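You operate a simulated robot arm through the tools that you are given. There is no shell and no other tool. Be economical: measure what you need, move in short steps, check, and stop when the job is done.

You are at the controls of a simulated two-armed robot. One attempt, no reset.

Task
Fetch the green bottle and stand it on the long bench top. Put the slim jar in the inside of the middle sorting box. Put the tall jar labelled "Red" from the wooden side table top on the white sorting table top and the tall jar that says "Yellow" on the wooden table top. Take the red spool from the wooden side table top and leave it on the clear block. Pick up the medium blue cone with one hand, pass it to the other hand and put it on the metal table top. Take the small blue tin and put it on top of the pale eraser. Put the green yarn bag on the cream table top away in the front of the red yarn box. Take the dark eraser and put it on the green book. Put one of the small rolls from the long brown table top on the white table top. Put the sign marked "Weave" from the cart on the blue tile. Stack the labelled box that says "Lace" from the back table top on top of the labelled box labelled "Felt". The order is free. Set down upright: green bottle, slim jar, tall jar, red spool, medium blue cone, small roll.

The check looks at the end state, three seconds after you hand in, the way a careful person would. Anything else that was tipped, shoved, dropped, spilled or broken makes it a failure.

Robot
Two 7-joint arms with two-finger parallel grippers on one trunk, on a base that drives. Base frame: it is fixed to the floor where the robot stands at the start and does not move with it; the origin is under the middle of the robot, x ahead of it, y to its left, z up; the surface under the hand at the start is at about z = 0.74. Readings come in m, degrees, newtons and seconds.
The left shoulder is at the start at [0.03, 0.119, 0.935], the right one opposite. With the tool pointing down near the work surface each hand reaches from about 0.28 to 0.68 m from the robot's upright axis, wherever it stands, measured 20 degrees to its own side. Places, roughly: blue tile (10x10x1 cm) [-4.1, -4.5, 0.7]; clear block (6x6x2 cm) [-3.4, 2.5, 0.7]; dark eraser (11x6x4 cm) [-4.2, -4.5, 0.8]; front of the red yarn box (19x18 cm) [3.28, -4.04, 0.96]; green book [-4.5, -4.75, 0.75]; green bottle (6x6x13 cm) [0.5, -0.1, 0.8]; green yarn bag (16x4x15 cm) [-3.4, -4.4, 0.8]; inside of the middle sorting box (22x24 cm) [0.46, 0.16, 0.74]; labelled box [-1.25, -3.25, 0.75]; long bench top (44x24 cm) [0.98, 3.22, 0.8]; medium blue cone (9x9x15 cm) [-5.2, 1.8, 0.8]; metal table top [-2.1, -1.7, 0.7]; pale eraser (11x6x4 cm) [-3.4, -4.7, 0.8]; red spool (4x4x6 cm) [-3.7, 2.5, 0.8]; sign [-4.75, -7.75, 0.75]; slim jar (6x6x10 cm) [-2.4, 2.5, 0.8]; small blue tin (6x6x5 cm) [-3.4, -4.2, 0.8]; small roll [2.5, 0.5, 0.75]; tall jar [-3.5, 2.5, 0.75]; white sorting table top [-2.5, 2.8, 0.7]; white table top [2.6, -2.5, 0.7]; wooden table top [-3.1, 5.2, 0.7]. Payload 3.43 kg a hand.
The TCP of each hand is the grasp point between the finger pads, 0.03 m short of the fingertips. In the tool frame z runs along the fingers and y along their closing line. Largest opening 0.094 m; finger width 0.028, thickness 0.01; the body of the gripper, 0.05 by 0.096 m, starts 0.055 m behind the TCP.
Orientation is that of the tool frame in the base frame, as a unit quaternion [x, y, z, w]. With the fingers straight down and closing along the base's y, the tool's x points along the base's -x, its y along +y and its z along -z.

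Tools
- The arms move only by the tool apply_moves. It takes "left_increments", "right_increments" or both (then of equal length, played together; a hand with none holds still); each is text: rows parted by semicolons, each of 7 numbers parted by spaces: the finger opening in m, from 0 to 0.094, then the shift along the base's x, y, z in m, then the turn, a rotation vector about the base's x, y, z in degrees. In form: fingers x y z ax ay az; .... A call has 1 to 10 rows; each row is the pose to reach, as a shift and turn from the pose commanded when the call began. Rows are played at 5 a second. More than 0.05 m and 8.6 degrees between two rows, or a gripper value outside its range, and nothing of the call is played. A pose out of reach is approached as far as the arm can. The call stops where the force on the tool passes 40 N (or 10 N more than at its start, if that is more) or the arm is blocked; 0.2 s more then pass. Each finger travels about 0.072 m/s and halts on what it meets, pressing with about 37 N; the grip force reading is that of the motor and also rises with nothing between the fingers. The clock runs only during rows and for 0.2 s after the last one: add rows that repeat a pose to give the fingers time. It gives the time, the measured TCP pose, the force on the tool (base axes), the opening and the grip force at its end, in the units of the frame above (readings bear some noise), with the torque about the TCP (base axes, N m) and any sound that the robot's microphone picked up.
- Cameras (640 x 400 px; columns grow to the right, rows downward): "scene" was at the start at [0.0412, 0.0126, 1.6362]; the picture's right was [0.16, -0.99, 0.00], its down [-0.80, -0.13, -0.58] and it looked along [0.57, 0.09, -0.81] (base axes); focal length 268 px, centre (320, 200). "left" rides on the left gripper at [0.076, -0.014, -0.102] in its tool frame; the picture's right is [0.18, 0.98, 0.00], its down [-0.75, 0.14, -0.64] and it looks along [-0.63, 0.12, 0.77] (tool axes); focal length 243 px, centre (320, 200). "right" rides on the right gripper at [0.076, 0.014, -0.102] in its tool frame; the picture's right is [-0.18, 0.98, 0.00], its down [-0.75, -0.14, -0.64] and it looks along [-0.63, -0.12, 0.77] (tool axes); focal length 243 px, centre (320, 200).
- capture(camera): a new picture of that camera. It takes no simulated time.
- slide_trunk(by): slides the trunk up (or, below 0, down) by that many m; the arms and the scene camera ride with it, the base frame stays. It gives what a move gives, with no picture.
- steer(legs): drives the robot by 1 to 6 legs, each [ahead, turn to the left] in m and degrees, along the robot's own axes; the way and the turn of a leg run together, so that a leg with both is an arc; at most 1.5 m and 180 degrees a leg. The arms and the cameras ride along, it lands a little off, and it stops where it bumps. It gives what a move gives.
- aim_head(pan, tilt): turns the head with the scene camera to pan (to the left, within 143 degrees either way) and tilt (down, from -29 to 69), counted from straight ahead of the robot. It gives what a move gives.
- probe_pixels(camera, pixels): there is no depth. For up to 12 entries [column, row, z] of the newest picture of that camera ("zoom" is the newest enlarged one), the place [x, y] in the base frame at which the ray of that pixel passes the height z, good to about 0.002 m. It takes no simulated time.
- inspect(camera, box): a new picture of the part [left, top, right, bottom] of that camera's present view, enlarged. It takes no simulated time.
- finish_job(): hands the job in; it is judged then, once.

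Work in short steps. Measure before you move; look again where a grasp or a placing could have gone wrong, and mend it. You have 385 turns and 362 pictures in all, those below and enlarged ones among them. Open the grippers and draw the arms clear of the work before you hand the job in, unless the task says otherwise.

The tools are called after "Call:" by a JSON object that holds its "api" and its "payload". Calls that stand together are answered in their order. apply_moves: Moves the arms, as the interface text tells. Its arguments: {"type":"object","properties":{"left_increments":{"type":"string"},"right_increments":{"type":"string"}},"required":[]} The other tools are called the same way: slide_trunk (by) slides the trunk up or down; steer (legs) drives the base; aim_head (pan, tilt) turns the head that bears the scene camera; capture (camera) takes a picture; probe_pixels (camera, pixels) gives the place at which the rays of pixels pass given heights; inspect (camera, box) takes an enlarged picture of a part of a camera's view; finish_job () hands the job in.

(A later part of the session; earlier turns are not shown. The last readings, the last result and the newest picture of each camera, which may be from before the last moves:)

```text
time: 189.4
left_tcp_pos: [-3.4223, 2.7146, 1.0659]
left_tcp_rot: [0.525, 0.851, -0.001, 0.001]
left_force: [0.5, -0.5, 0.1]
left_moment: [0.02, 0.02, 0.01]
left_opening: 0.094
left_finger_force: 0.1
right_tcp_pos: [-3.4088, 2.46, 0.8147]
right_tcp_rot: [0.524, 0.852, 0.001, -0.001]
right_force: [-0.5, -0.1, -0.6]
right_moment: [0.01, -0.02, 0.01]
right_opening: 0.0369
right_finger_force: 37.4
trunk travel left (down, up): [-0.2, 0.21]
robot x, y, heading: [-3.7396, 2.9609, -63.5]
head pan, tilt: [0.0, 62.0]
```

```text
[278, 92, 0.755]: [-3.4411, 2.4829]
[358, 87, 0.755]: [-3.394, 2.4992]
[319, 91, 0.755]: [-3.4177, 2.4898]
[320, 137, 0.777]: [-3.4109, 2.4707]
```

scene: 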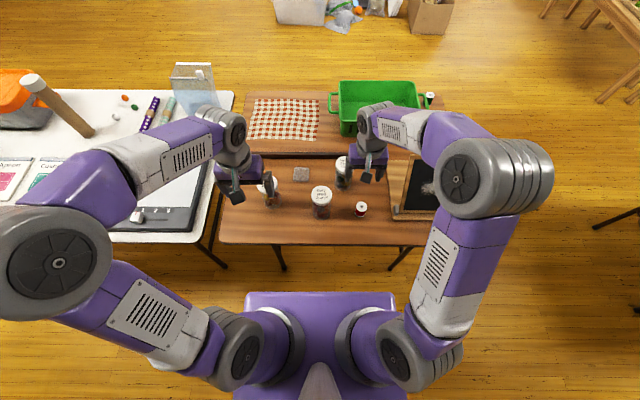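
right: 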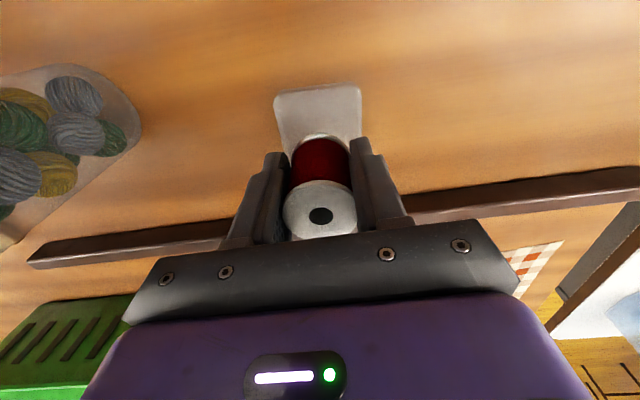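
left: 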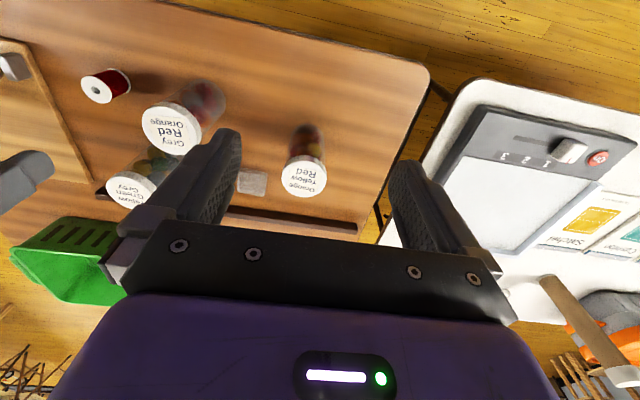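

Centred within several mm. I lower onto the block (expected contact near z≈0.793).

Call:
{"api": "apply_moves", "payload": {"right_increments": "0.02 -0.001 0.003 -0.012 0 0 0; 0.02 -0.001 0.003 -0.018 0 0 0; 0.02 -0.001 0.003 -0.022 0 0 0; 0.02 -0.001 0.003 -0.026 0 0 0; 0.02 -0.001 0.003 -0.026 0 0 0"}}

Call:
{"api": "capture", "payload": {"camera": "right"}}

```text
time: 190.6
left_tcp_pos: [-3.4217, 2.7138, 1.066]
left_tcp_rot: [0.525, 0.851, 0.0, 0.001]
left_force: [0.4, 0.6, 0.2]
left_moment: [-0.01, 0.02, 0.02]
left_opening: 0.0939
left_finger_force: 0.1
right_tcp_pos: [-3.4079, 2.465, 0.7881]
right_tcp_rot: [0.524, 0.852, 0.001, 0.0]
right_force: [0.0, -0.4, -0.2]
right_moment: [0.01, 0.0, -0.04]
right_opening: 0.037
right_finger_force: 37.0
right hand out of reach, approached as far as the arm can: row 1, 2
trunk travel left (down, up): [-0.2, 0.21]
robot x, y, heading: [-3.7406, 2.9646, -63.5]
head pan, tilt: [0.0, 62.0]
```

```text
298 pictures are left
```

right: 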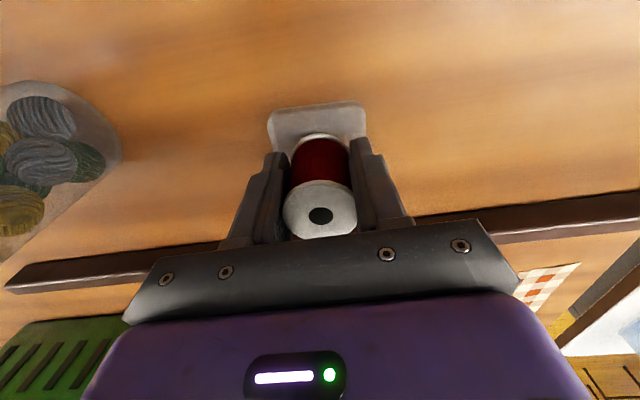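

Call:
{"api": "apply_moves", "payload": {"right_increments": "0.02 0 0 -0.003 0 0 0; 0.02 0 0 -0.006 0 0 0; 0.02 0 0 -0.009 0 0 0; 0.02 0 0 -0.009 0 0 0"}}

Call:
{"api": "inspect", "payload": {"camera": "scene", "box": [270, 140, 330, 190]}}

```text
time: 191.6
left_tcp_pos: [-3.4238, 2.7149, 1.0665]
left_tcp_rot: [0.525, 0.851, -0.001, 0.002]
left_force: [0.0, -0.7, 0.6]
left_moment: [0.0, 0.0, -0.01]
left_opening: 0.094
left_finger_force: 0.0
right_tcp_pos: [-3.4097, 2.4654, 0.7847]
right_tcp_rot: [0.525, 0.851, -0.001, 0.004]
right_force: [-0.2, -2.2, 26.3]
right_moment: [0.01, 0.14, 0.0]
right_opening: 0.0371
right_finger_force: 37.0
trunk travel left (down, up): [-0.2, 0.21]
robot x, y, heading: [-3.7434, 2.9606, -63.4]
head pan, tilt: [0.0, 62.0]
```

```text
8.00 times, centred on (300, 165) of scene
```

zoom: 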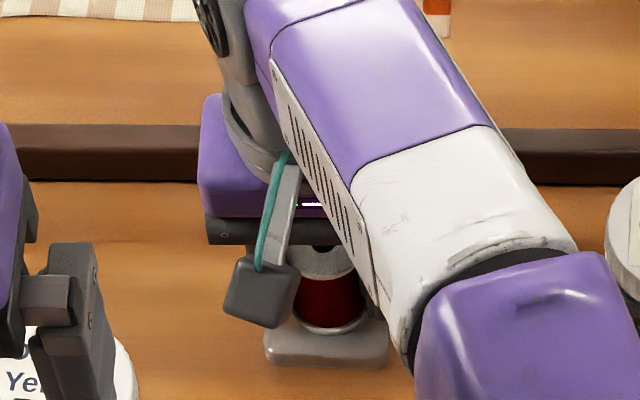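

Contact (26 N). I relax 4 mm, open, and rise straight up.

Call:
{"api": "apply_moves", "payload": {"right_increments": "0.02 0 0 0.004 0 0 0; 0.045 0 0 0.004 0 0 0; 0.06 0 0 0.004 0 0 0; 0.06 0 0 0.004 0 0 0; 0.06 0 0 0.04 0 0 0; 0.06 0 0 0.085 0 0 0; 0.06 0 0 0.13 0 0 0; 0.06 -0.02 0.04 0.15 0 0 0; 0.06 -0.05 0.08 0.15 0 0 0"}}

Call:
{"api": "inspect", "payload": {"camera": "scene", "box": [220, 120, 420, 250]}}

Call:
{"api": "capture", "payload": {"camera": "right"}}

```text
time: 193.6
left_tcp_pos: [-3.4224, 2.7149, 1.0673]
left_tcp_rot: [0.525, 0.851, -0.001, 0.0]
left_force: [-0.4, 0.3, 0.0]
left_moment: [-0.01, -0.04, -0.01]
left_opening: 0.0939
left_finger_force: 0.0
right_tcp_pos: [-3.3865, 2.4864, 0.9392]
right_tcp_rot: [0.524, 0.851, 0.0, -0.001]
right_force: [0.1, -0.4, -0.5]
right_moment: [-0.06, 0.02, -0.01]
right_opening: 0.0601
right_finger_force: 0.0
right hand out of reach, approached as far as the arm can: row 5, 6, 8, 9
trunk travel left (down, up): [-0.2, 0.21]
robot x, y, heading: [-3.7418, 2.9628, -63.3]
head pan, tilt: [0.0, 62.0]
```

```text
3.08 times, centred on (320, 185) of scene
```

zoom: 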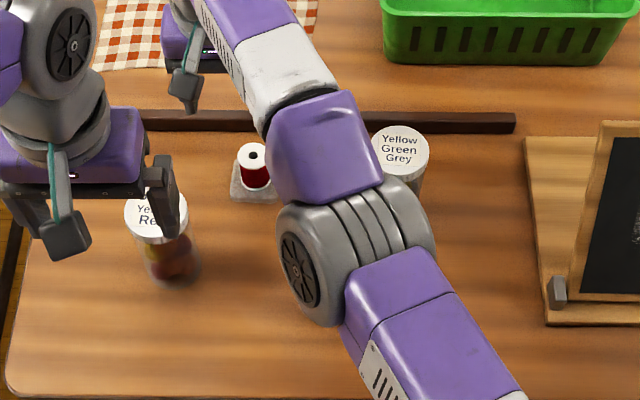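

```text
295 pictures are left
```

right: 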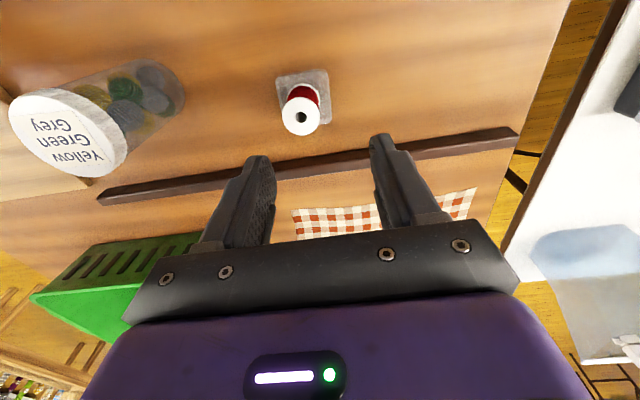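

The spool stands on the block. Now I bring the right hand above the Red jar B with fingers fully open.

Call:
{"api": "apply_moves", "payload": {"right_increments": "0.08 0 0 0.02 0 0 0; 0.094 -0.03 0.01 0.04 0 0 0; 0.094 -0.06 0.02 0.045 0 0 0; 0.094 -0.087 0.026 0.045 0 0 0; 0.094 -0.087 0.026 0.045 0 0 0"}}

Call:
{"api": "capture", "payload": {"camera": "right"}}

Call:
{"api": "capture", "payload": {"camera": "scene"}}

```text
time: 194.8
left_tcp_pos: [-3.4223, 2.7144, 1.0658]
left_tcp_rot: [0.525, 0.851, 0.0, 0.0]
left_force: [0.1, -0.2, 0.6]
left_moment: [0.0, 0.0, 0.0]
left_opening: 0.0938
left_finger_force: 0.0
right_tcp_pos: [-3.4164, 2.4618, 0.9951]
right_tcp_rot: [0.525, 0.851, 0.001, -0.001]
right_force: [0.2, 0.4, -0.6]
right_moment: [0.0, 0.0, 0.0]
right_opening: 0.0941
right_finger_force: 0.1
right hand out of reach, approached as far as the arm can: row 2, 3, 4, 5
trunk travel left (down, up): [-0.2, 0.21]
robot x, y, heading: [-3.738, 2.9617, -63.3]
head pan, tilt: [0.0, 62.0]
```

```text
294 pictures are left
```

right: 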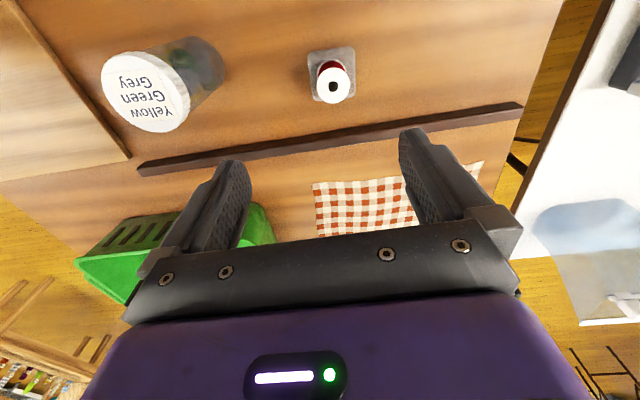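

```text
293 pictures are left
```

scene: 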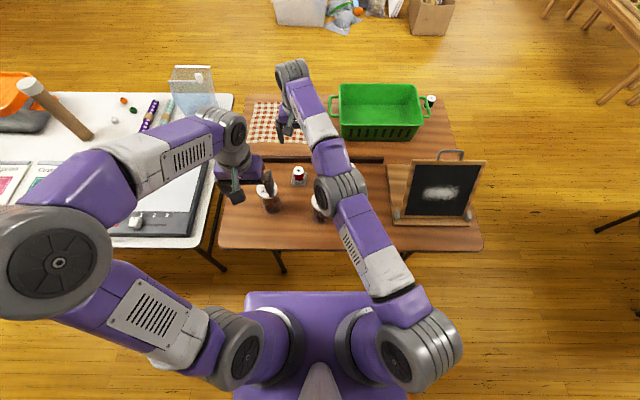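

The right arm is stretched and the commanded pose has drifted from the measured one. I pull it back toward the body in a small step to read the offset.

Call:
{"api": "apply_moves", "payload": {"right_increments": "0.094 -0.01 0.03 0 0 0 0; 0.094 -0.02 0.06 0 0 0 0; 0.094 -0.02 0.06 0 0 0 0"}}

```text
time: 195.6
left_tcp_pos: [-3.4227, 2.7144, 1.066]
left_tcp_rot: [0.524, 0.852, 0.0, 0.001]
left_force: [-0.2, -0.1, -0.6]
left_moment: [0.01, 0.0, 0.01]
left_opening: 0.0941
left_finger_force: 0.1
right_tcp_pos: [-3.3975, 2.4904, 1.0056]
right_tcp_rot: [0.525, 0.851, 0.001, -0.002]
right_force: [-0.5, -0.5, 0.4]
right_moment: [-0.01, -0.03, 0.02]
right_opening: 0.0937
right_finger_force: 0.0
right hand out of reach, approached as far as the arm can: row 1, 2, 3
trunk travel left (down, up): [-0.2, 0.21]
robot x, y, heading: [-3.7373, 2.9598, -63.3]
head pan, tilt: [0.0, 62.0]
```

Call:
{"api": "apply_moves", "payload": {"right_increments": "0.094 -0.02 0.04 0 0 0 0; 0.094 -0.04 0.08 0 0 0 0; 0.094 -0.06 0.12 0 0 0 0; 0.094 -0.06 0.12 0 0 0 0"}}

Call:
{"api": "capture", "payload": {"camera": "scene"}}

```text
time: 196.6
left_tcp_pos: [-3.4228, 2.7146, 1.0668]
left_tcp_rot: [0.524, 0.851, 0.0, 0.0]
left_force: [0.4, 0.2, -0.9]
left_moment: [-0.03, -0.01, 0.03]
left_opening: 0.0939
left_finger_force: 0.0
right_tcp_pos: [-3.3594, 2.5579, 1.0312]
right_tcp_rot: [0.524, 0.852, 0.0, -0.001]
right_force: [0.2, 0.5, 0.7]
right_moment: [-0.01, -0.01, 0.0]
right_opening: 0.0939
right_finger_force: 0.0
right hand out of reach, approached as far as the arm can: row 1, 2, 3, 4
trunk travel left (down, up): [-0.2, 0.21]
robot x, y, heading: [-3.7386, 2.9652, -63.4]
head pan, tilt: [0.0, 62.0]
```

```text
292 pictures are left
```

scene: 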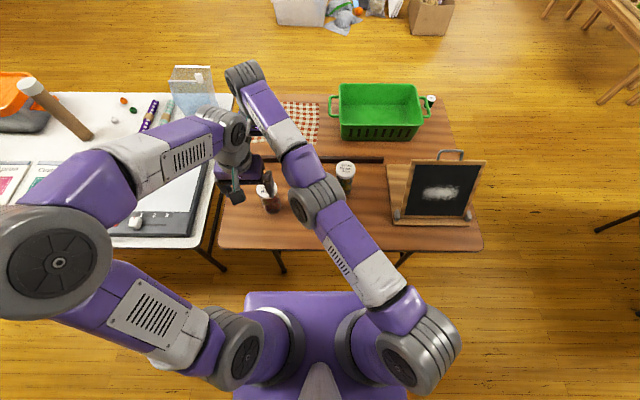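

The right elbow has gone straight. I test a move to the robot's right and slightly up to bend it again.

Call:
{"api": "apply_moves", "payload": {"right_increments": "0.094 -0.02 -0.01 0.04 0 0 0; 0.094 -0.05 -0.025 0.06 0 0 0; 0.094 -0.08 -0.04 0.08 0 0 0; 0.094 -0.11 -0.055 0.1 0 0 0; 0.094 -0.11 -0.055 0.1 0 0 0"}}

Call:
{"api": "capture", "payload": {"camera": "scene"}}

```text
time: 197.8
left_tcp_pos: [-3.4222, 2.7155, 1.0657]
left_tcp_rot: [0.525, 0.851, 0.0, 0.001]
left_force: [0.1, -0.1, 0.4]
left_moment: [-0.02, 0.02, 0.01]
left_opening: 0.0941
left_finger_force: 0.1
right_tcp_pos: [-3.4534, 2.4907, 1.1403]
right_tcp_rot: [0.525, 0.851, 0.0, -0.001]
right_force: [-0.3, 0.6, 0.3]
right_moment: [0.0, 0.02, 0.0]
right_opening: 0.0941
right_finger_force: 0.1
right hand out of reach, approached as far as the arm can: row 2, 3, 4, 5
trunk travel left (down, up): [-0.2, 0.21]
robot x, y, heading: [-3.7379, 2.9609, -63.6]
head pan, tilt: [0.0, 62.0]
```

```text
291 pictures are left
```

scene: 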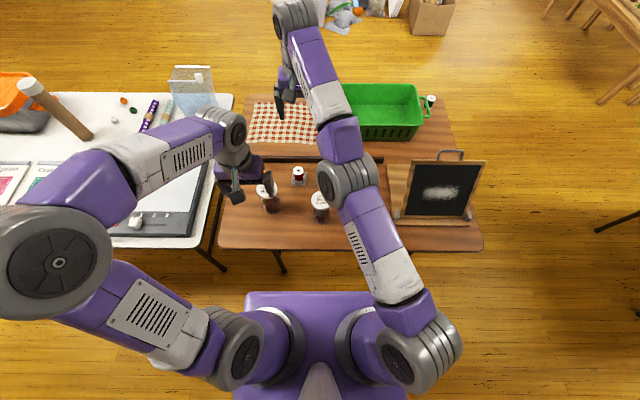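

I try tilting the tool a little while pulling in, to get the elbow to bend.

Call:
{"api": "apply_moves", "payload": {"right_increments": "0.094 -0.01 0.02 0 7 3.5 0; 0.094 -0.02 0.04 0 14 7 0; 0.094 -0.03 0.06 0 14 7 0; 0.094 -0.04 0.08 0 14 7 0; 0.094 -0.04 0.08 0 14 7 0"}}

Call:
{"api": "capture", "payload": {"camera": "scene"}}

```text
time: 199.0
left_tcp_pos: [-3.4216, 2.7147, 1.0668]
left_tcp_rot: [0.525, 0.851, -0.001, 0.0]
left_force: [-0.2, -0.8, 0.6]
left_moment: [-0.03, 0.01, -0.06]
left_opening: 0.0941
left_finger_force: 0.1
right_tcp_pos: [-3.4932, 2.57, 1.1408]
right_tcp_rot: [0.52, 0.843, 0.072, -0.116]
right_force: [0.0, -0.3, 0.1]
right_moment: [0.02, -0.01, 0.02]
right_opening: 0.0938
right_finger_force: 0.1
right hand out of reach, approached as far as the arm can: row 2
trunk travel left (down, up): [-0.2, 0.21]
robot x, y, heading: [-3.7367, 2.9588, -63.1]
head pan, tilt: [0.0, 62.0]
```

```text
290 pictures are left
```

scene: 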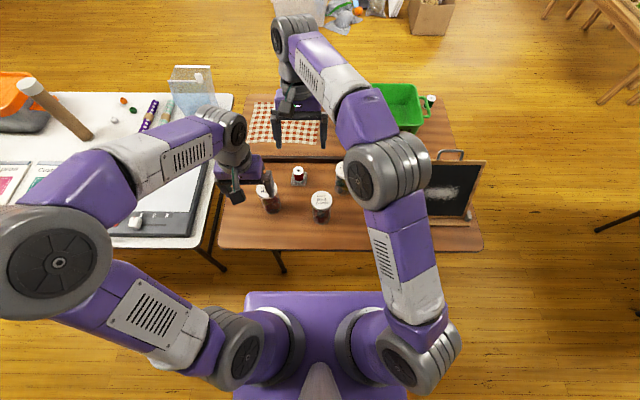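

The elbow is bent again. I undo the tilt and move above jar B at z≈1.0.

Call:
{"api": "apply_moves", "payload": {"right_increments": "0.094 -0.02 0.02 0 -5 -2.5 0; 0.094 -0.04 0.03 0 -10 -5 0; 0.094 -0.05 0.03 -0.02 -14 -7 0; 0.094 -0.054 0.02 -0.06 -14 -7 0; 0.094 -0.054 0.01 -0.1 -14 -7 0; 0.094 -0.054 0.001 -0.14 -14 -7 0; 0.094 -0.054 0.001 -0.14 -14 -7 0"}}

Call:
{"api": "capture", "payload": {"camera": "right"}}

```text
time: 200.6
left_tcp_pos: [-3.4223, 2.7135, 1.0673]
left_tcp_rot: [0.524, 0.852, 0.0, 0.001]
left_force: [-0.2, 0.2, -0.4]
left_moment: [-0.01, 0.0, 0.0]
left_opening: 0.094
left_finger_force: 0.0
right_tcp_pos: [-3.5499, 2.5696, 1.0015]
right_tcp_rot: [0.524, 0.851, 0.0, 0.0]
right_force: [0.7, 0.4, -0.2]
right_moment: [0.0, 0.04, 0.03]
right_opening: 0.094
right_finger_force: 0.1
trunk travel left (down, up): [-0.2, 0.21]
robot x, y, heading: [-3.7403, 2.9568, -63.2]
head pan, tilt: [0.0, 62.0]
```

```text
289 pictures are left
```

right: 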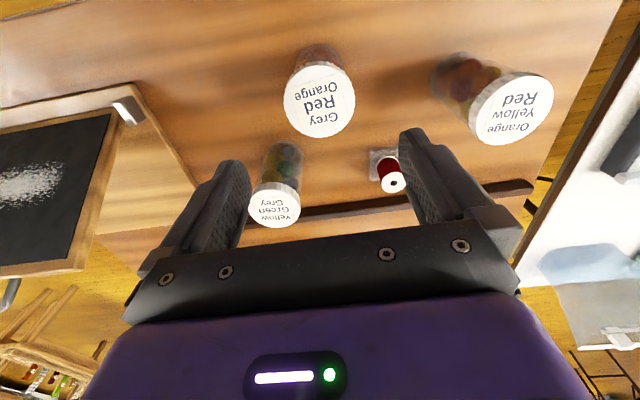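

Call:
{"api": "probe_pixels", "payload": {"camera": "right", "pixels": [[319, 98, 0.85], [319, 98, 0.87], [319, 98, 0.89], [284, 98, 0.87], [355, 98, 0.87], [283, 90, 0.87], [319, 44, 0.735]]}}

```text
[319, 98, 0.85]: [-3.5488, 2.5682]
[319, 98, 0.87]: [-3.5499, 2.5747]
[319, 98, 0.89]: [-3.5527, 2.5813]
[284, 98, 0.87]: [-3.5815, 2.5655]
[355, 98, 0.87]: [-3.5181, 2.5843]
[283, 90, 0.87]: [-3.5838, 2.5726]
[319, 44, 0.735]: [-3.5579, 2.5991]
```

Aligned over B. I lower to z≈0.82 and close.

Call:
{"api": "apply_moves", "payload": {"right_increments": "0.094 0.001 0.001 -0.045 0 0 0; 0.094 0.001 0.001 -0.09 0 0 0; 0.094 0.001 0.001 -0.135 0 0 0; 0.094 0.001 0.001 -0.181 0 0 0; 0.094 0.001 0.001 -0.181 0 0 0; 0.07 0.001 0.001 -0.181 0 0 0; 0.05 0.001 0.001 -0.181 0 0 0; 0.05 0.001 0.001 -0.181 0 0 0"}}

Call:
{"api": "capture", "payload": {"camera": "right"}}

```text
time: 202.4
left_tcp_pos: [-3.4217, 2.7144, 1.0661]
left_tcp_rot: [0.525, 0.851, -0.001, 0.001]
left_force: [0.5, 0.4, 0.5]
left_moment: [0.01, 0.05, -0.01]
left_opening: 0.094
left_finger_force: 0.1
right_tcp_pos: [-3.5437, 2.573, 0.8209]
right_tcp_rot: [0.525, 0.851, -0.001, -0.001]
right_force: [-0.9, 0.1, 0.3]
right_moment: [-0.01, 0.0, 0.01]
right_opening: 0.0659
right_finger_force: 37.0
trunk travel left (down, up): [-0.2, 0.21]
robot x, y, heading: [-3.7412, 2.964, -63.5]
head pan, tilt: [0.0, 62.0]
```

```text
288 pictures are left
```

right: 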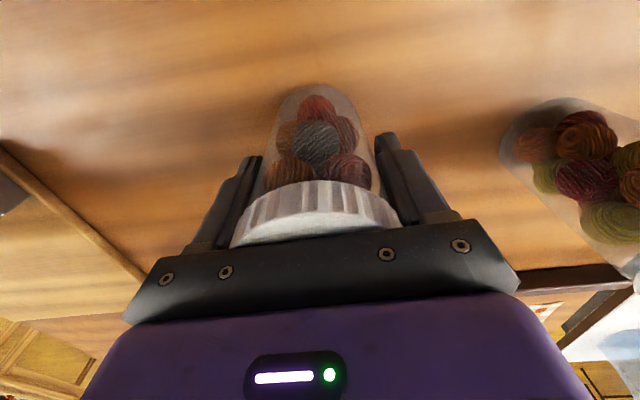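

Gripped at 0.066 (at the lid). I lift it and shift it to the right of the robot.

Call:
{"api": "apply_moves", "payload": {"right_increments": "0.05 0 0 0.03 0 0 0; 0.05 0 0 0.075 0 0 0; 0.05 0 0 0.12 0 0 0; 0.05 0 0 0.165 0 0 0; 0.05 0 0 0.2 0 0 0; 0.05 -0.04 0 0.21 0 0 0; 0.05 -0.085 0 0.21 0 0 0; 0.05 -0.125 0.01 0.21 0 0 0; 0.05 -0.125 0.01 0.21 0 0 0"}}

Call:
{"api": "capture", "payload": {"camera": "left"}}

Call:
{"api": "capture", "payload": {"camera": "scene"}}

```text
time: 204.4
left_tcp_pos: [-3.4226, 2.7142, 1.0652]
left_tcp_rot: [0.524, 0.852, 0.0, 0.0]
left_force: [-0.8, 0.2, -0.2]
left_moment: [0.0, 0.03, 0.0]
left_opening: 0.0944
left_finger_force: 0.1
right_tcp_pos: [-3.6726, 2.5826, 1.0314]
right_tcp_rot: [0.525, 0.851, 0.0, 0.001]
right_force: [-0.3, 0.2, -0.6]
right_moment: [-0.03, -0.02, -0.01]
right_opening: 0.0659
right_finger_force: 36.9
trunk travel left (down, up): [-0.2, 0.21]
robot x, y, heading: [-3.7419, 2.9602, -63.1]
head pan, tilt: [0.0, 62.0]
```

```text
287 pictures are left
```

left: 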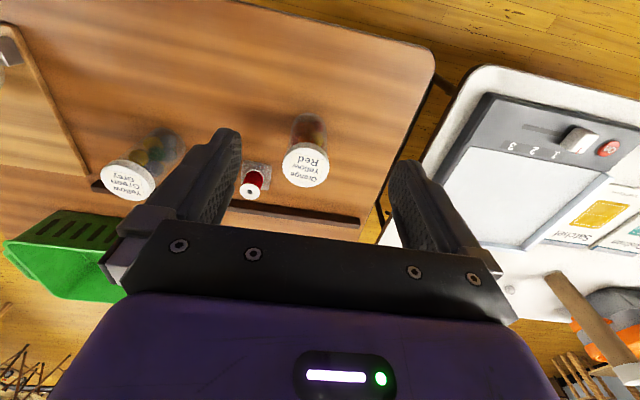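

```text
286 pictures are left
```

scene: 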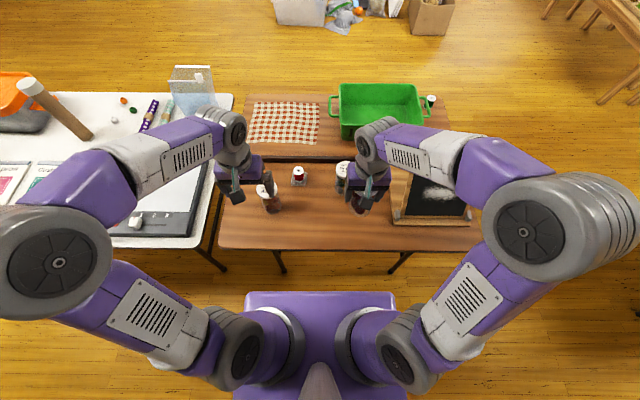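

Jar B is held. Now the left hand goes above jar A, at about (-3.375,2.613).

Call:
{"api": "apply_moves", "payload": {"left_increments": "0.094 0.015 -0.035 0 0 0 0; 0.094 0.03 -0.07 0 0 0 0; 0.094 0.047 -0.101 -0.03 0 0 0; 0.094 0.047 -0.101 -0.065 0 0 0; 0.094 0.047 -0.101 -0.065 0 0 0"}}

Call:
{"api": "capture", "payload": {"camera": "left"}}

```text
time: 205.6
left_tcp_pos: [-3.3756, 2.6108, 1.0012]
left_tcp_rot: [0.525, 0.851, 0.0, 0.0]
left_force: [-0.3, 0.2, 0.1]
left_moment: [0.01, 0.01, -0.02]
left_opening: 0.0938
left_finger_force: 0.1
right_tcp_pos: [-3.6723, 2.5829, 1.0319]
right_tcp_rot: [0.525, 0.851, 0.0, 0.0]
right_force: [-1.4, 0.2, -0.6]
right_moment: [-0.01, -0.01, -0.01]
right_opening: 0.0661
right_finger_force: 36.9
trunk travel left (down, up): [-0.2, 0.21]
robot x, y, heading: [-3.7395, 2.9629, -63.8]
head pan, tilt: [0.0, 62.0]
```

```text
285 pictures are left
```

left: 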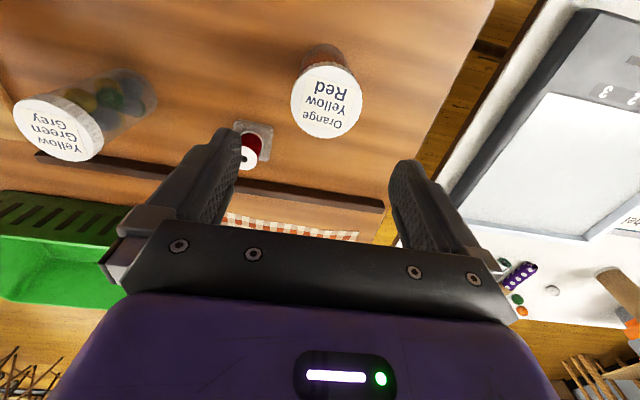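

Call:
{"api": "probe_pixels", "payload": {"camera": "left", "pixels": [[326, 101, 0.86], [291, 98, 0.86], [361, 104, 0.86], [324, 50, 0.735], [248, 160, 0.8]]}}

```text
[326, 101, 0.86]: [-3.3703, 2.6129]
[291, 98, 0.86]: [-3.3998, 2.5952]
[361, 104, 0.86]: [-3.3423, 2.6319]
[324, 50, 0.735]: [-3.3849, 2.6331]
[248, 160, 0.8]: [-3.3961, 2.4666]
```

I lower the left hand over A to z≈0.82 and close.

Call:
{"api": "apply_moves", "payload": {"left_increments": "0.094 0.003 0.003 -0.045 0 0 0; 0.094 0.003 0.003 -0.09 0 0 0; 0.094 0.003 0.003 -0.135 0 0 0; 0.094 0.003 0.003 -0.184 0 0 0; 0.094 0.003 0.003 -0.184 0 0 0; 0.07 0.003 0.003 -0.184 0 0 0; 0.05 0.003 0.003 -0.184 0 0 0; 0.05 0.003 0.003 -0.184 0 0 0"}}

Call:
{"api": "capture", "payload": {"camera": "left"}}

```text
time: 207.5
left_tcp_pos: [-3.3713, 2.6136, 0.8195]
left_tcp_rot: [0.525, 0.851, -0.002, 0.004]
left_force: [-1.8, 5.6, 17.1]
left_moment: [0.5, 0.11, 0.04]
left_opening: 0.0662
left_finger_force: 37.3
right_tcp_pos: [-3.6726, 2.5842, 1.031]
right_tcp_rot: [0.525, 0.851, -0.001, 0.0]
right_force: [-0.1, 0.3, -1.1]
right_moment: [0.01, -0.02, 0.0]
right_opening: 0.0658
right_finger_force: 37.2
trunk travel left (down, up): [-0.2, 0.21]
robot x, y, heading: [-3.7394, 2.9643, -63.4]
head pan, tilt: [0.0, 62.0]
stopped in row 8 (left hand): the force on the tool passed its limit at 40 N (the readings are from after the stop); the commanded pose is now the measured one
```

```text
284 pictures are left
```

left: 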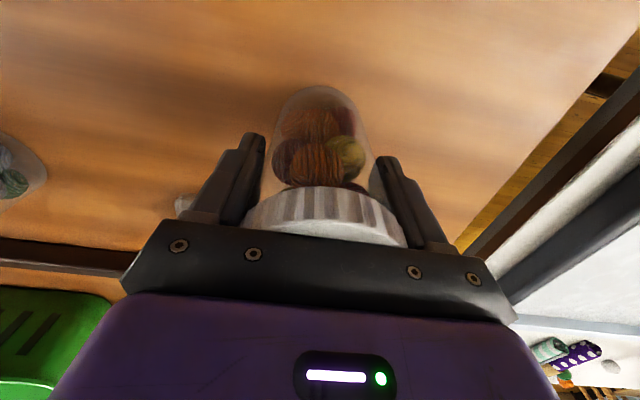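

Gripped; the palm just touched the lid. I lift the jar and tuck in.

Call:
{"api": "apply_moves", "payload": {"left_increments": "0.05 0 0 0.03 0 0 0; 0.05 0 0 0.075 0 0 0; 0.05 0 0 0.12 0 0 0; 0.05 0 0 0.165 0 0 0; 0.05 0 0 0.21 0 0 0; 0.05 -0.018 0.035 0.21 0 0 0; 0.05 -0.036 0.07 0.21 0 0 0; 0.05 -0.045 0.1 0.21 0 0 0; 0.05 -0.045 0.1 0.21 0 0 0"}}

Call:
{"api": "capture", "payload": {"camera": "scene"}}

Call:
{"api": "capture", "payload": {"camera": "left"}}

Call:
{"api": "capture", "payload": {"camera": "right"}}

```text
time: 209.5
left_tcp_pos: [-3.4133, 2.7124, 1.0259]
left_tcp_rot: [0.525, 0.851, -0.002, 0.003]
left_force: [0.0, 0.3, -1.2]
left_moment: [0.01, -0.03, -0.03]
left_opening: 0.066
left_finger_force: 36.5
right_tcp_pos: [-3.672, 2.5827, 1.0312]
right_tcp_rot: [0.525, 0.851, 0.0, 0.0]
right_force: [0.3, -0.2, -1.3]
right_moment: [0.01, 0.0, -0.03]
right_opening: 0.0659
right_finger_force: 36.6
trunk travel left (down, up): [-0.2, 0.21]
robot x, y, heading: [-3.741, 2.9589, -63.6]
head pan, tilt: [0.0, 62.0]
```

```text
283 pictures are left
```

scene: 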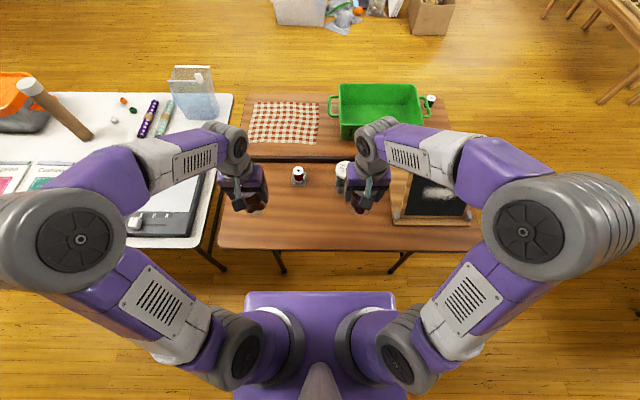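

```text
282 pictures are left
```

left: 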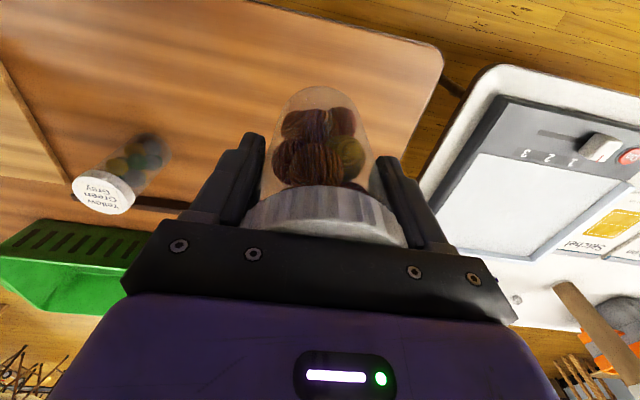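

```text
281 pictures are left
```

right: 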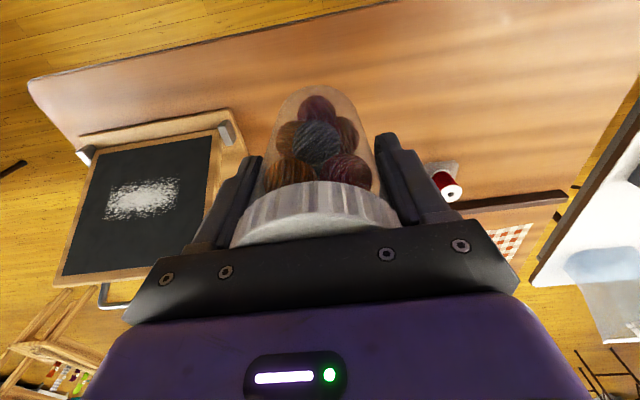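

Both jars are held. I back away and drive toward the wooden table at (-3.1,5.2), facing it at heading 117°.

Call:
{"api": "steer", "payload": {"legs": [[-0.5, 0], [0, 96], [0.78, 0], [0.78, 0], [0, 84.5]]}}

Call:
{"api": "aim_head", "payload": {"pan": 0, "tilt": 40}}

Call:
{"api": "capture", "payload": {"camera": "scene"}}

```text
time: 227.4
left_tcp_pos: [-2.984, 4.4232, 1.026]
left_tcp_rot: [0.846, -0.533, -0.003, -0.002]
left_force: [-1.2, 0.3, -2.1]
left_moment: [-0.01, 0.02, -0.01]
left_opening: 0.066
left_finger_force: 37.1
right_tcp_pos: [-2.7224, 4.5479, 1.0327]
right_tcp_rot: [0.846, -0.534, 0.0, 0.0]
right_force: [-0.8, 0.2, -1.4]
right_moment: [-0.04, 0.03, 0.04]
right_opening: 0.0659
right_finger_force: 36.8
trunk travel left (down, up): [-0.2, 0.21]
robot x, y, heading: [-2.6627, 4.1671, 115.2]
head pan, tilt: [0.0, 62.0]
```

```text
time: 228.2
left_tcp_pos: [-2.9839, 4.4232, 1.0257]
left_tcp_rot: [0.846, -0.534, -0.003, -0.001]
left_force: [0.2, 0.4, -1.6]
left_moment: [-0.02, -0.01, 0.0]
left_opening: 0.0658
left_finger_force: 37.4
right_tcp_pos: [-2.7224, 4.5489, 1.032]
right_tcp_rot: [0.846, -0.533, 0.001, -0.001]
right_force: [0.3, 0.9, -0.9]
right_moment: [0.01, 0.01, -0.03]
right_opening: 0.0659
right_finger_force: 37.1
trunk travel left (down, up): [-0.2, 0.21]
robot x, y, heading: [-2.6627, 4.1672, 115.5]
head pan, tilt: [0.0, 40.0]
```

```text
280 pictures are left
```

scene: 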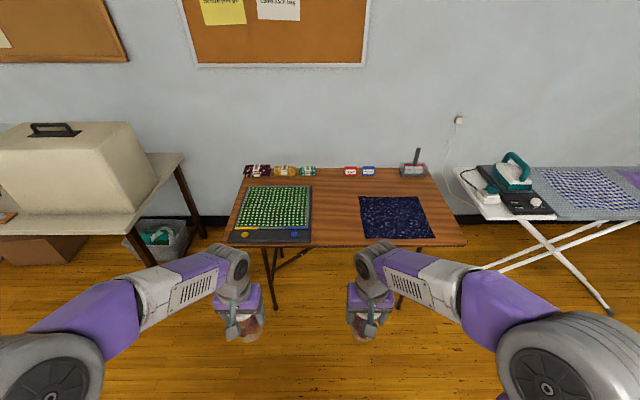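

The clear strip between the green board and the blue cloth, around (335,215), suits. I measure it.

Call:
{"api": "probe_pixels", "payload": {"camera": "scene", "pixels": [[335, 212, 0.735], [335, 222, 0.735], [311, 215, 0.735], [360, 215, 0.735], [335, 244, 0.735], [232, 243, 0.735], [465, 243, 0.735], [335, 190, 0.735]]}}

```text
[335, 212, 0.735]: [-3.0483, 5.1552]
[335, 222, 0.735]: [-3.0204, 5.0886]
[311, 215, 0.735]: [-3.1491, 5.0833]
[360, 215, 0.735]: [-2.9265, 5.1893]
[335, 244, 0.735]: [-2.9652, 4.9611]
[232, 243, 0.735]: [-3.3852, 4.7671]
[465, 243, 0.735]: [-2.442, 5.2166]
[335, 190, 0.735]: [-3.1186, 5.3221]
```

P≈(-3.03,5.115). I approach with a slight sidestep to the right so that it lies in front of the left hand.

Call:
{"api": "steer", "payload": {"legs": [[0, -17], [0.51, 0], [0, 17]]}}

Call:
{"api": "aim_head", "payload": {"pan": 0, "tilt": 58}}

Call:
{"api": "capture", "payload": {"camera": "scene"}}

```text
time: 233.1
left_tcp_pos: [-3.0573, 4.9308, 1.0257]
left_tcp_rot: [0.844, -0.536, -0.002, -0.002]
left_force: [0.0, -0.2, -1.2]
left_moment: [0.01, 0.01, 0.0]
left_opening: 0.0656
left_finger_force: 36.8
right_tcp_pos: [-2.7943, 5.0542, 1.0319]
right_tcp_rot: [0.844, -0.536, 0.0, 0.0]
right_force: [0.0, -0.4, -0.3]
right_moment: [0.01, 0.0, 0.04]
right_opening: 0.0658
right_finger_force: 37.3
trunk travel left (down, up): [-0.2, 0.21]
robot x, y, heading: [-2.7393, 4.6732, 115.2]
head pan, tilt: [0.0, 40.0]
```

```text
time: 233.9
left_tcp_pos: [-3.0576, 4.9311, 1.0257]
left_tcp_rot: [0.844, -0.536, -0.003, -0.002]
left_force: [0.0, -0.3, -1.1]
left_moment: [0.02, -0.02, 0.0]
left_opening: 0.066
left_finger_force: 37.6
right_tcp_pos: [-2.7935, 5.0526, 1.032]
right_tcp_rot: [0.844, -0.537, -0.001, 0.0]
right_force: [-0.3, 0.1, -1.1]
right_moment: [-0.01, 0.02, 0.0]
right_opening: 0.066
right_finger_force: 37.0
trunk travel left (down, up): [-0.2, 0.21]
robot x, y, heading: [-2.7395, 4.6736, 115.0]
head pan, tilt: [0.0, 58.0]
```

```text
279 pictures are left
```

scene: 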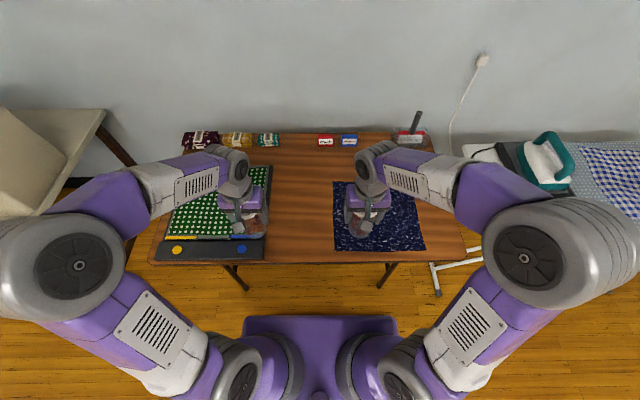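

Call:
{"api": "probe_pixels", "payload": {"camera": "scene", "pixels": [[302, 215, 0.735], [268, 215, 0.735], [333, 215, 0.735], [302, 262, 0.735]]}}

```text
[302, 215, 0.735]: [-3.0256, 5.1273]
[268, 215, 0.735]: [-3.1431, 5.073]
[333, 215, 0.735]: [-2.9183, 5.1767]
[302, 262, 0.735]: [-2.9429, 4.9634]
```

I carry jar A over (-3.028,5.122) and lower to z≈0.86.

Call:
{"api": "apply_moves", "payload": {"left_increments": "0.05 0.008 0.048 0 0 0 0; 0.05 0.016 0.096 0 0 0 0; 0.05 0.024 0.144 0 0 0 0; 0.05 0.03 0.191 0 0 0 0; 0.05 0.03 0.191 -0.05 0 0 0; 0.05 0.03 0.191 -0.1 0 0 0; 0.05 0.03 0.191 -0.15 0 0 0; 0.05 0.03 0.191 -0.165 0 0 0; 0.05 0.03 0.191 -0.165 0 0 0"}}

Call:
{"api": "capture", "payload": {"camera": "left"}}

```text
time: 235.9
left_tcp_pos: [-3.0275, 5.1234, 0.8598]
left_tcp_rot: [0.844, -0.536, -0.003, -0.002]
left_force: [-0.2, 0.2, -1.7]
left_moment: [-0.02, 0.02, 0.01]
left_opening: 0.0655
left_finger_force: 37.0
right_tcp_pos: [-2.7941, 5.0532, 1.032]
right_tcp_rot: [0.844, -0.537, 0.0, 0.0]
right_force: [0.4, -0.2, -1.3]
right_moment: [0.0, -0.01, 0.03]
right_opening: 0.066
right_finger_force: 37.1
trunk travel left (down, up): [-0.2, 0.21]
robot x, y, heading: [-2.736, 4.6737, 115.2]
head pan, tilt: [0.0, 58.0]
```

```text
278 pictures are left
```

left: 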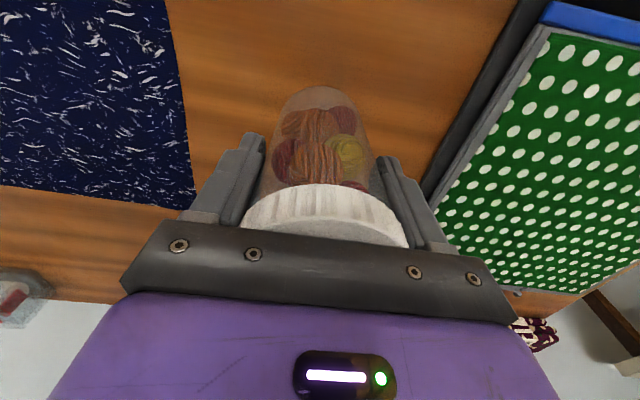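

Centred in the free strip. I lower to contact.

Call:
{"api": "apply_moves", "payload": {"left_increments": "0.05 0 0 -0.02 0 0 0; 0.05 0 0 -0.03 0 0 0; 0.05 0 0 -0.035 0 0 0; 0.05 0 0 -0.039 0 0 0; 0.05 0 0 -0.043 0 0 0; 0.05 0 0 -0.047 0 0 0; 0.05 0 0 -0.047 0 0 0"}}

```text
time: 237.6
left_tcp_pos: [-3.0283, 5.1236, 0.8196]
left_tcp_rot: [0.844, -0.536, -0.007, -0.006]
left_force: [1.5, -5.3, 19.9]
left_moment: [-0.75, -0.3, -0.05]
left_opening: 0.0659
left_finger_force: 37.1
right_tcp_pos: [-2.7936, 5.0521, 1.033]
right_tcp_rot: [0.844, -0.536, 0.0, 0.0]
right_force: [0.6, 0.1, -1.0]
right_moment: [0.0, 0.0, -0.01]
right_opening: 0.0657
right_finger_force: 37.0
trunk travel left (down, up): [-0.2, 0.21]
robot x, y, heading: [-2.7357, 4.6759, 115.0]
head pan, tilt: [0.0, 58.0]
stopped in row 7 (left hand): the force on the tool passed its limit at 44 N (the readings are from after the stop); the commanded pose is now the measured one
```

Contact at z≈0.82. I ease up 2 mm, open and lift away.

Call:
{"api": "apply_moves", "payload": {"left_increments": "0.05 0 0 0.002 0 0 0; 0.08 0 0 0.002 0 0 0; 0.094 0 0 0.002 0 0 0; 0.094 0 0 0.002 0 0 0; 0.094 0 0 0.045 0 0 0; 0.094 0 0 0.09 0 0 0; 0.094 0 0 0.135 0 0 0; 0.094 0 -0.03 0.17 0 0 0; 0.094 -0.01 -0.07 0.19 0 0 0; 0.094 -0.02 -0.11 0.2 0 0 0"}}

Call:
{"api": "capture", "payload": {"camera": "left"}}

Call:
{"api": "capture", "payload": {"camera": "scene"}}

```text
time: 239.8
left_tcp_pos: [-3.0497, 5.0132, 1.0176]
left_tcp_rot: [0.845, -0.535, -0.005, -0.005]
left_force: [-0.4, 0.1, -0.2]
left_moment: [0.02, 0.02, 0.01]
left_opening: 0.0941
left_finger_force: 0.1
right_tcp_pos: [-2.7952, 5.0519, 1.0325]
right_tcp_rot: [0.844, -0.537, 0.0, 0.0]
right_force: [0.9, -0.3, -2.0]
right_moment: [-0.01, 0.03, -0.01]
right_opening: 0.0658
right_finger_force: 36.7
trunk travel left (down, up): [-0.2, 0.21]
robot x, y, heading: [-2.7343, 4.6673, 114.9]
head pan, tilt: [0.0, 58.0]
```

```text
277 pictures are left
```

left: 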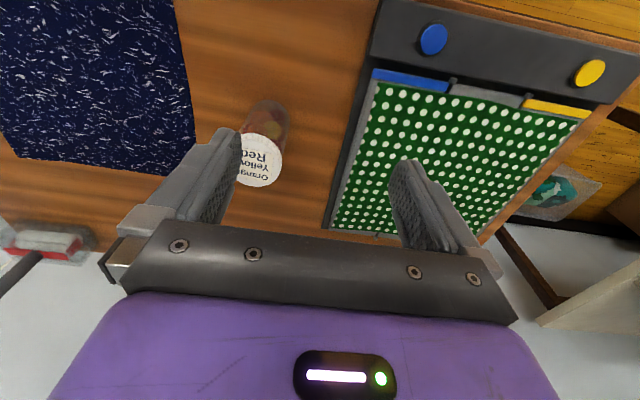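

```text
276 pictures are left
```

scene: 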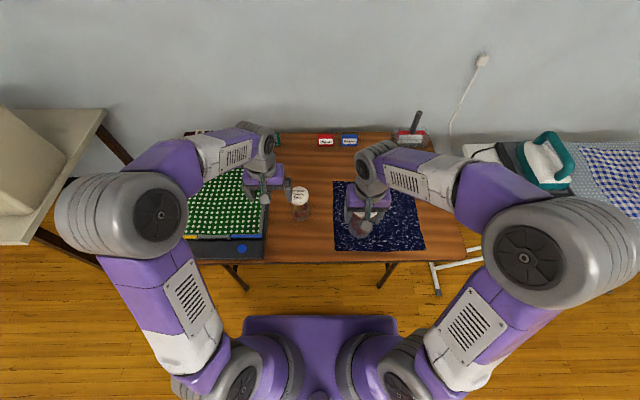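

Jar A stands on the wooden table. I tuck the left hand and drive around to the south side of the white sorting table with the Red jar.

Call:
{"api": "apply_moves", "payload": {"left_increments": "0.094 -0.01 -0.04 0 0 0 0; 0.094 -0.02 -0.08 0.01 0 0 0; 0.094 -0.02 -0.08 0.01 0 0 0"}}

Call:
{"api": "steer", "payload": {"legs": [[-0.35, 0], [0, -142.7], [1.4, 0], [0, -63.9], [0.9, 0], [0.9, 0]]}}

```text
time: 240.6
left_tcp_pos: [-3.0671, 4.938, 1.0291]
left_tcp_rot: [0.844, -0.536, -0.007, -0.005]
left_force: [0.3, 0.2, -0.1]
left_moment: [0.0, 0.03, 0.03]
left_opening: 0.0939
left_finger_force: 0.0
right_tcp_pos: [-2.7945, 5.0536, 1.0312]
right_tcp_rot: [0.844, -0.537, 0.0, 0.001]
right_force: [0.6, -0.5, -0.6]
right_moment: [0.0, -0.02, 0.01]
right_opening: 0.0661
right_finger_force: 37.5
trunk travel left (down, up): [-0.2, 0.21]
robot x, y, heading: [-2.7371, 4.6736, 115.3]
head pan, tilt: [0.0, 58.0]
```

```text
time: 266.9
left_tcp_pos: [-1.3206, 1.4687, 1.029]
left_tcp_rot: [0.728, 0.686, -0.006, 0.005]
left_force: [-0.5, -0.4, -0.3]
left_moment: [0.01, -0.01, -0.01]
left_opening: 0.094
left_finger_force: 0.1
right_tcp_pos: [-1.6159, 1.4966, 1.0319]
right_tcp_rot: [0.729, 0.685, 0.0, 0.001]
right_force: [-0.2, -0.4, -0.4]
right_moment: [0.02, 0.03, 0.02]
right_opening: 0.0656
right_finger_force: 36.6
trunk travel left (down, up): [-0.2, 0.21]
robot x, y, heading: [-1.4834, 1.8586, -93.3]
head pan, tilt: [0.0, 58.0]
```

Call:
{"api": "steer", "payload": {"legs": [[0, -99.7], [0.84, 0], [0, -52]]}}

Call:
{"api": "aim_head", "payload": {"pan": 0, "tilt": 55}}

Call:
{"api": "capture", "payload": {"camera": "scene"}}

```text
time: 278.1
left_tcp_pos: [-2.6544, 2.3133, 1.0307]
left_tcp_rot: [0.84, -0.542, -0.006, -0.005]
left_force: [0.5, 0.0, -0.1]
left_moment: [-0.01, -0.02, -0.02]
left_opening: 0.0942
left_finger_force: 0.0
right_tcp_pos: [-2.3805, 2.4265, 1.0315]
right_tcp_rot: [0.84, -0.543, 0.0, -0.001]
right_force: [-0.9, 0.7, -1.7]
right_moment: [0.0, 0.02, 0.03]
right_opening: 0.0661
right_finger_force: 36.8
trunk travel left (down, up): [-0.2, 0.21]
robot x, y, heading: [-2.3304, 2.0427, 114.2]
head pan, tilt: [0.0, 58.0]
```

```text
time: 278.7
left_tcp_pos: [-2.6555, 2.3124, 1.0295]
left_tcp_rot: [0.841, -0.541, -0.005, -0.005]
left_force: [-0.4, 0.3, 0.4]
left_moment: [0.01, -0.01, -0.01]
left_opening: 0.0938
left_finger_force: 0.1
right_tcp_pos: [-2.3811, 2.4255, 1.0318]
right_tcp_rot: [0.84, -0.543, -0.001, 0.0]
right_force: [0.1, -0.6, -1.1]
right_moment: [0.01, 0.0, 0.0]
right_opening: 0.0658
right_finger_force: 36.8
trunk travel left (down, up): [-0.2, 0.21]
robot x, y, heading: [-2.3272, 2.0454, 114.4]
head pan, tilt: [0.0, 55.0]
```

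```text
275 pictures are left
```

scene: 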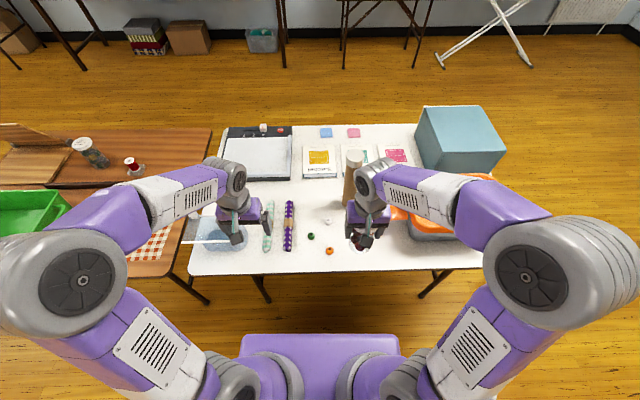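

Beads and tube are undisturbed. I place the Red jar at the slim jar's former spot (-2.41,2.53), hovering first.

Call:
{"api": "apply_moves", "payload": {"right_increments": "0.05 -0.01 0.045 0 0 0 0; 0.05 -0.022 0.085 0 0 0 0; 0.05 -0.03 0.105 -0.03 0 0 0; 0.05 -0.03 0.105 -0.08 0 0 0; 0.05 -0.03 0.105 -0.13 0 0 0; 0.05 -0.03 0.105 -0.17 0 0 0; 0.05 -0.03 0.105 -0.17 0 0 0"}}

Call:
{"api": "capture", "payload": {"camera": "right"}}

```text
time: 280.3
left_tcp_pos: [-2.6551, 2.3134, 1.0292]
left_tcp_rot: [0.841, -0.542, -0.006, -0.005]
left_force: [0.1, 0.6, 1.4]
left_moment: [0.0, 0.05, 0.0]
left_opening: 0.0941
left_finger_force: 0.1
right_tcp_pos: [-2.4132, 2.5292, 0.8609]
right_tcp_rot: [0.84, -0.543, 0.0, 0.0]
right_force: [-0.5, -0.7, -0.9]
right_moment: [0.03, 0.0, -0.01]
right_opening: 0.0662
right_finger_force: 37.3
trunk travel left (down, up): [-0.2, 0.21]
robot x, y, heading: [-2.3299, 2.0473, 114.3]
head pan, tilt: [0.0, 55.0]
```

```text
274 pictures are left
```

right: 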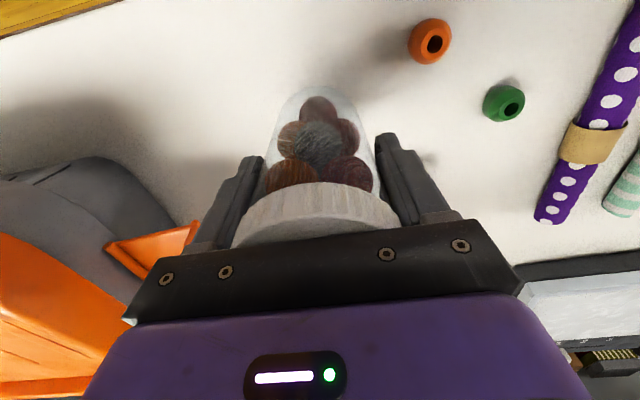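

The spot is clear. I lower to contact.

Call:
{"api": "apply_moves", "payload": {"right_increments": "0.05 0 0 -0.02 0 0 0; 0.05 0 0 -0.03 0 0 0; 0.05 0 0 -0.035 0 0 0; 0.05 0 0 -0.039 0 0 0; 0.05 0 0 -0.043 0 0 0; 0.05 0 0 -0.046 0 0 0; 0.05 0 0 -0.046 0 0 0"}}

```text
time: 281.9
left_tcp_pos: [-2.6545, 2.3131, 1.03]
left_tcp_rot: [0.841, -0.542, -0.007, -0.005]
left_force: [0.5, 0.6, -0.2]
left_moment: [0.0, -0.01, -0.05]
left_opening: 0.094
left_finger_force: 0.0
right_tcp_pos: [-2.4122, 2.5344, 0.8187]
right_tcp_rot: [0.84, -0.542, -0.005, -0.002]
right_force: [3.1, -3.3, 19.4]
right_moment: [-0.1, 0.1, 0.05]
right_opening: 0.0657
right_finger_force: 36.9
trunk travel left (down, up): [-0.2, 0.21]
robot x, y, heading: [-2.3286, 2.043, 114.1]
head pan, tilt: [0.0, 55.0]
stopped in row 7 (right hand): the force on the tool passed its limit at 42 N (the readings are from after the stop); the commanded pose is now the measured one
```

Contact. I open (within 0.09), and lift straight up before retreating.

Call:
{"api": "apply_moves", "payload": {"right_increments": "0.05 0 0 0.002 0 0 0; 0.08 0 0 0.002 0 0 0; 0.09 0 0 0.002 0 0 0; 0.09 0 0 0.002 0 0 0; 0.09 0 0 0.045 0 0 0; 0.09 0 0 0.09 0 0 0; 0.09 0 0 0.135 0 0 0; 0.09 0.01 -0.03 0.17 0 0 0; 0.09 0.02 -0.07 0.19 0 0 0; 0.09 0.03 -0.11 0.21 0.6 0.3 0"}}

Call:
{"api": "capture", "payload": {"camera": "scene"}}

Call:
{"api": "capture", "payload": {"camera": "right"}}

```text
time: 284.1
left_tcp_pos: [-2.6535, 2.3127, 1.03]
left_tcp_rot: [0.84, -0.542, -0.008, -0.006]
left_force: [0.7, -0.1, 0.7]
left_moment: [0.01, 0.02, -0.01]
left_opening: 0.0938
left_finger_force: 0.0
right_tcp_pos: [-2.3835, 2.4228, 1.0251]
right_tcp_rot: [0.84, -0.543, -0.009, -0.004]
right_force: [0.7, -0.2, -0.3]
right_moment: [0.02, 0.01, -0.01]
right_opening: 0.0901
right_finger_force: 0.0
trunk travel left (down, up): [-0.2, 0.21]
robot x, y, heading: [-2.3294, 2.0438, 114.4]
head pan, tilt: [0.0, 55.0]
```

```text
273 pictures are left
```

scene: 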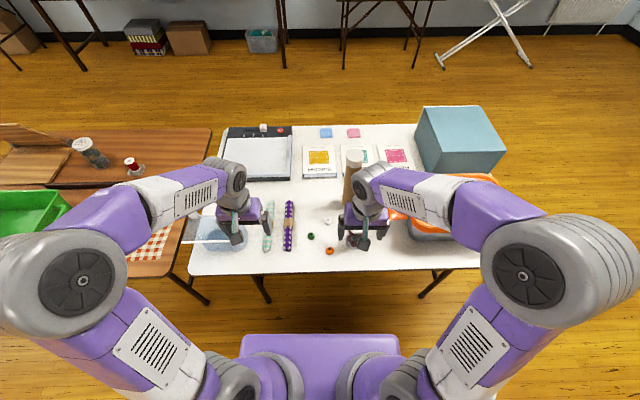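

```text
272 pictures are left
```

right: 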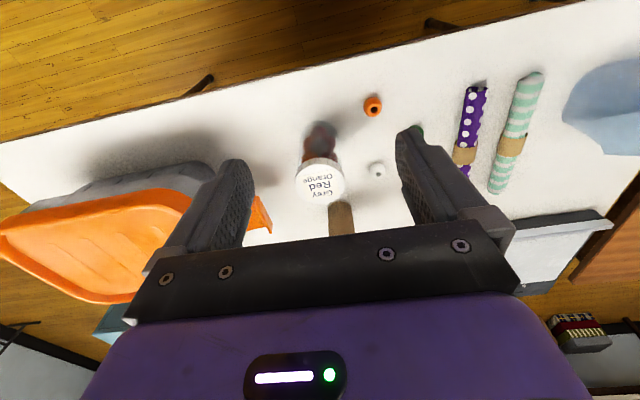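

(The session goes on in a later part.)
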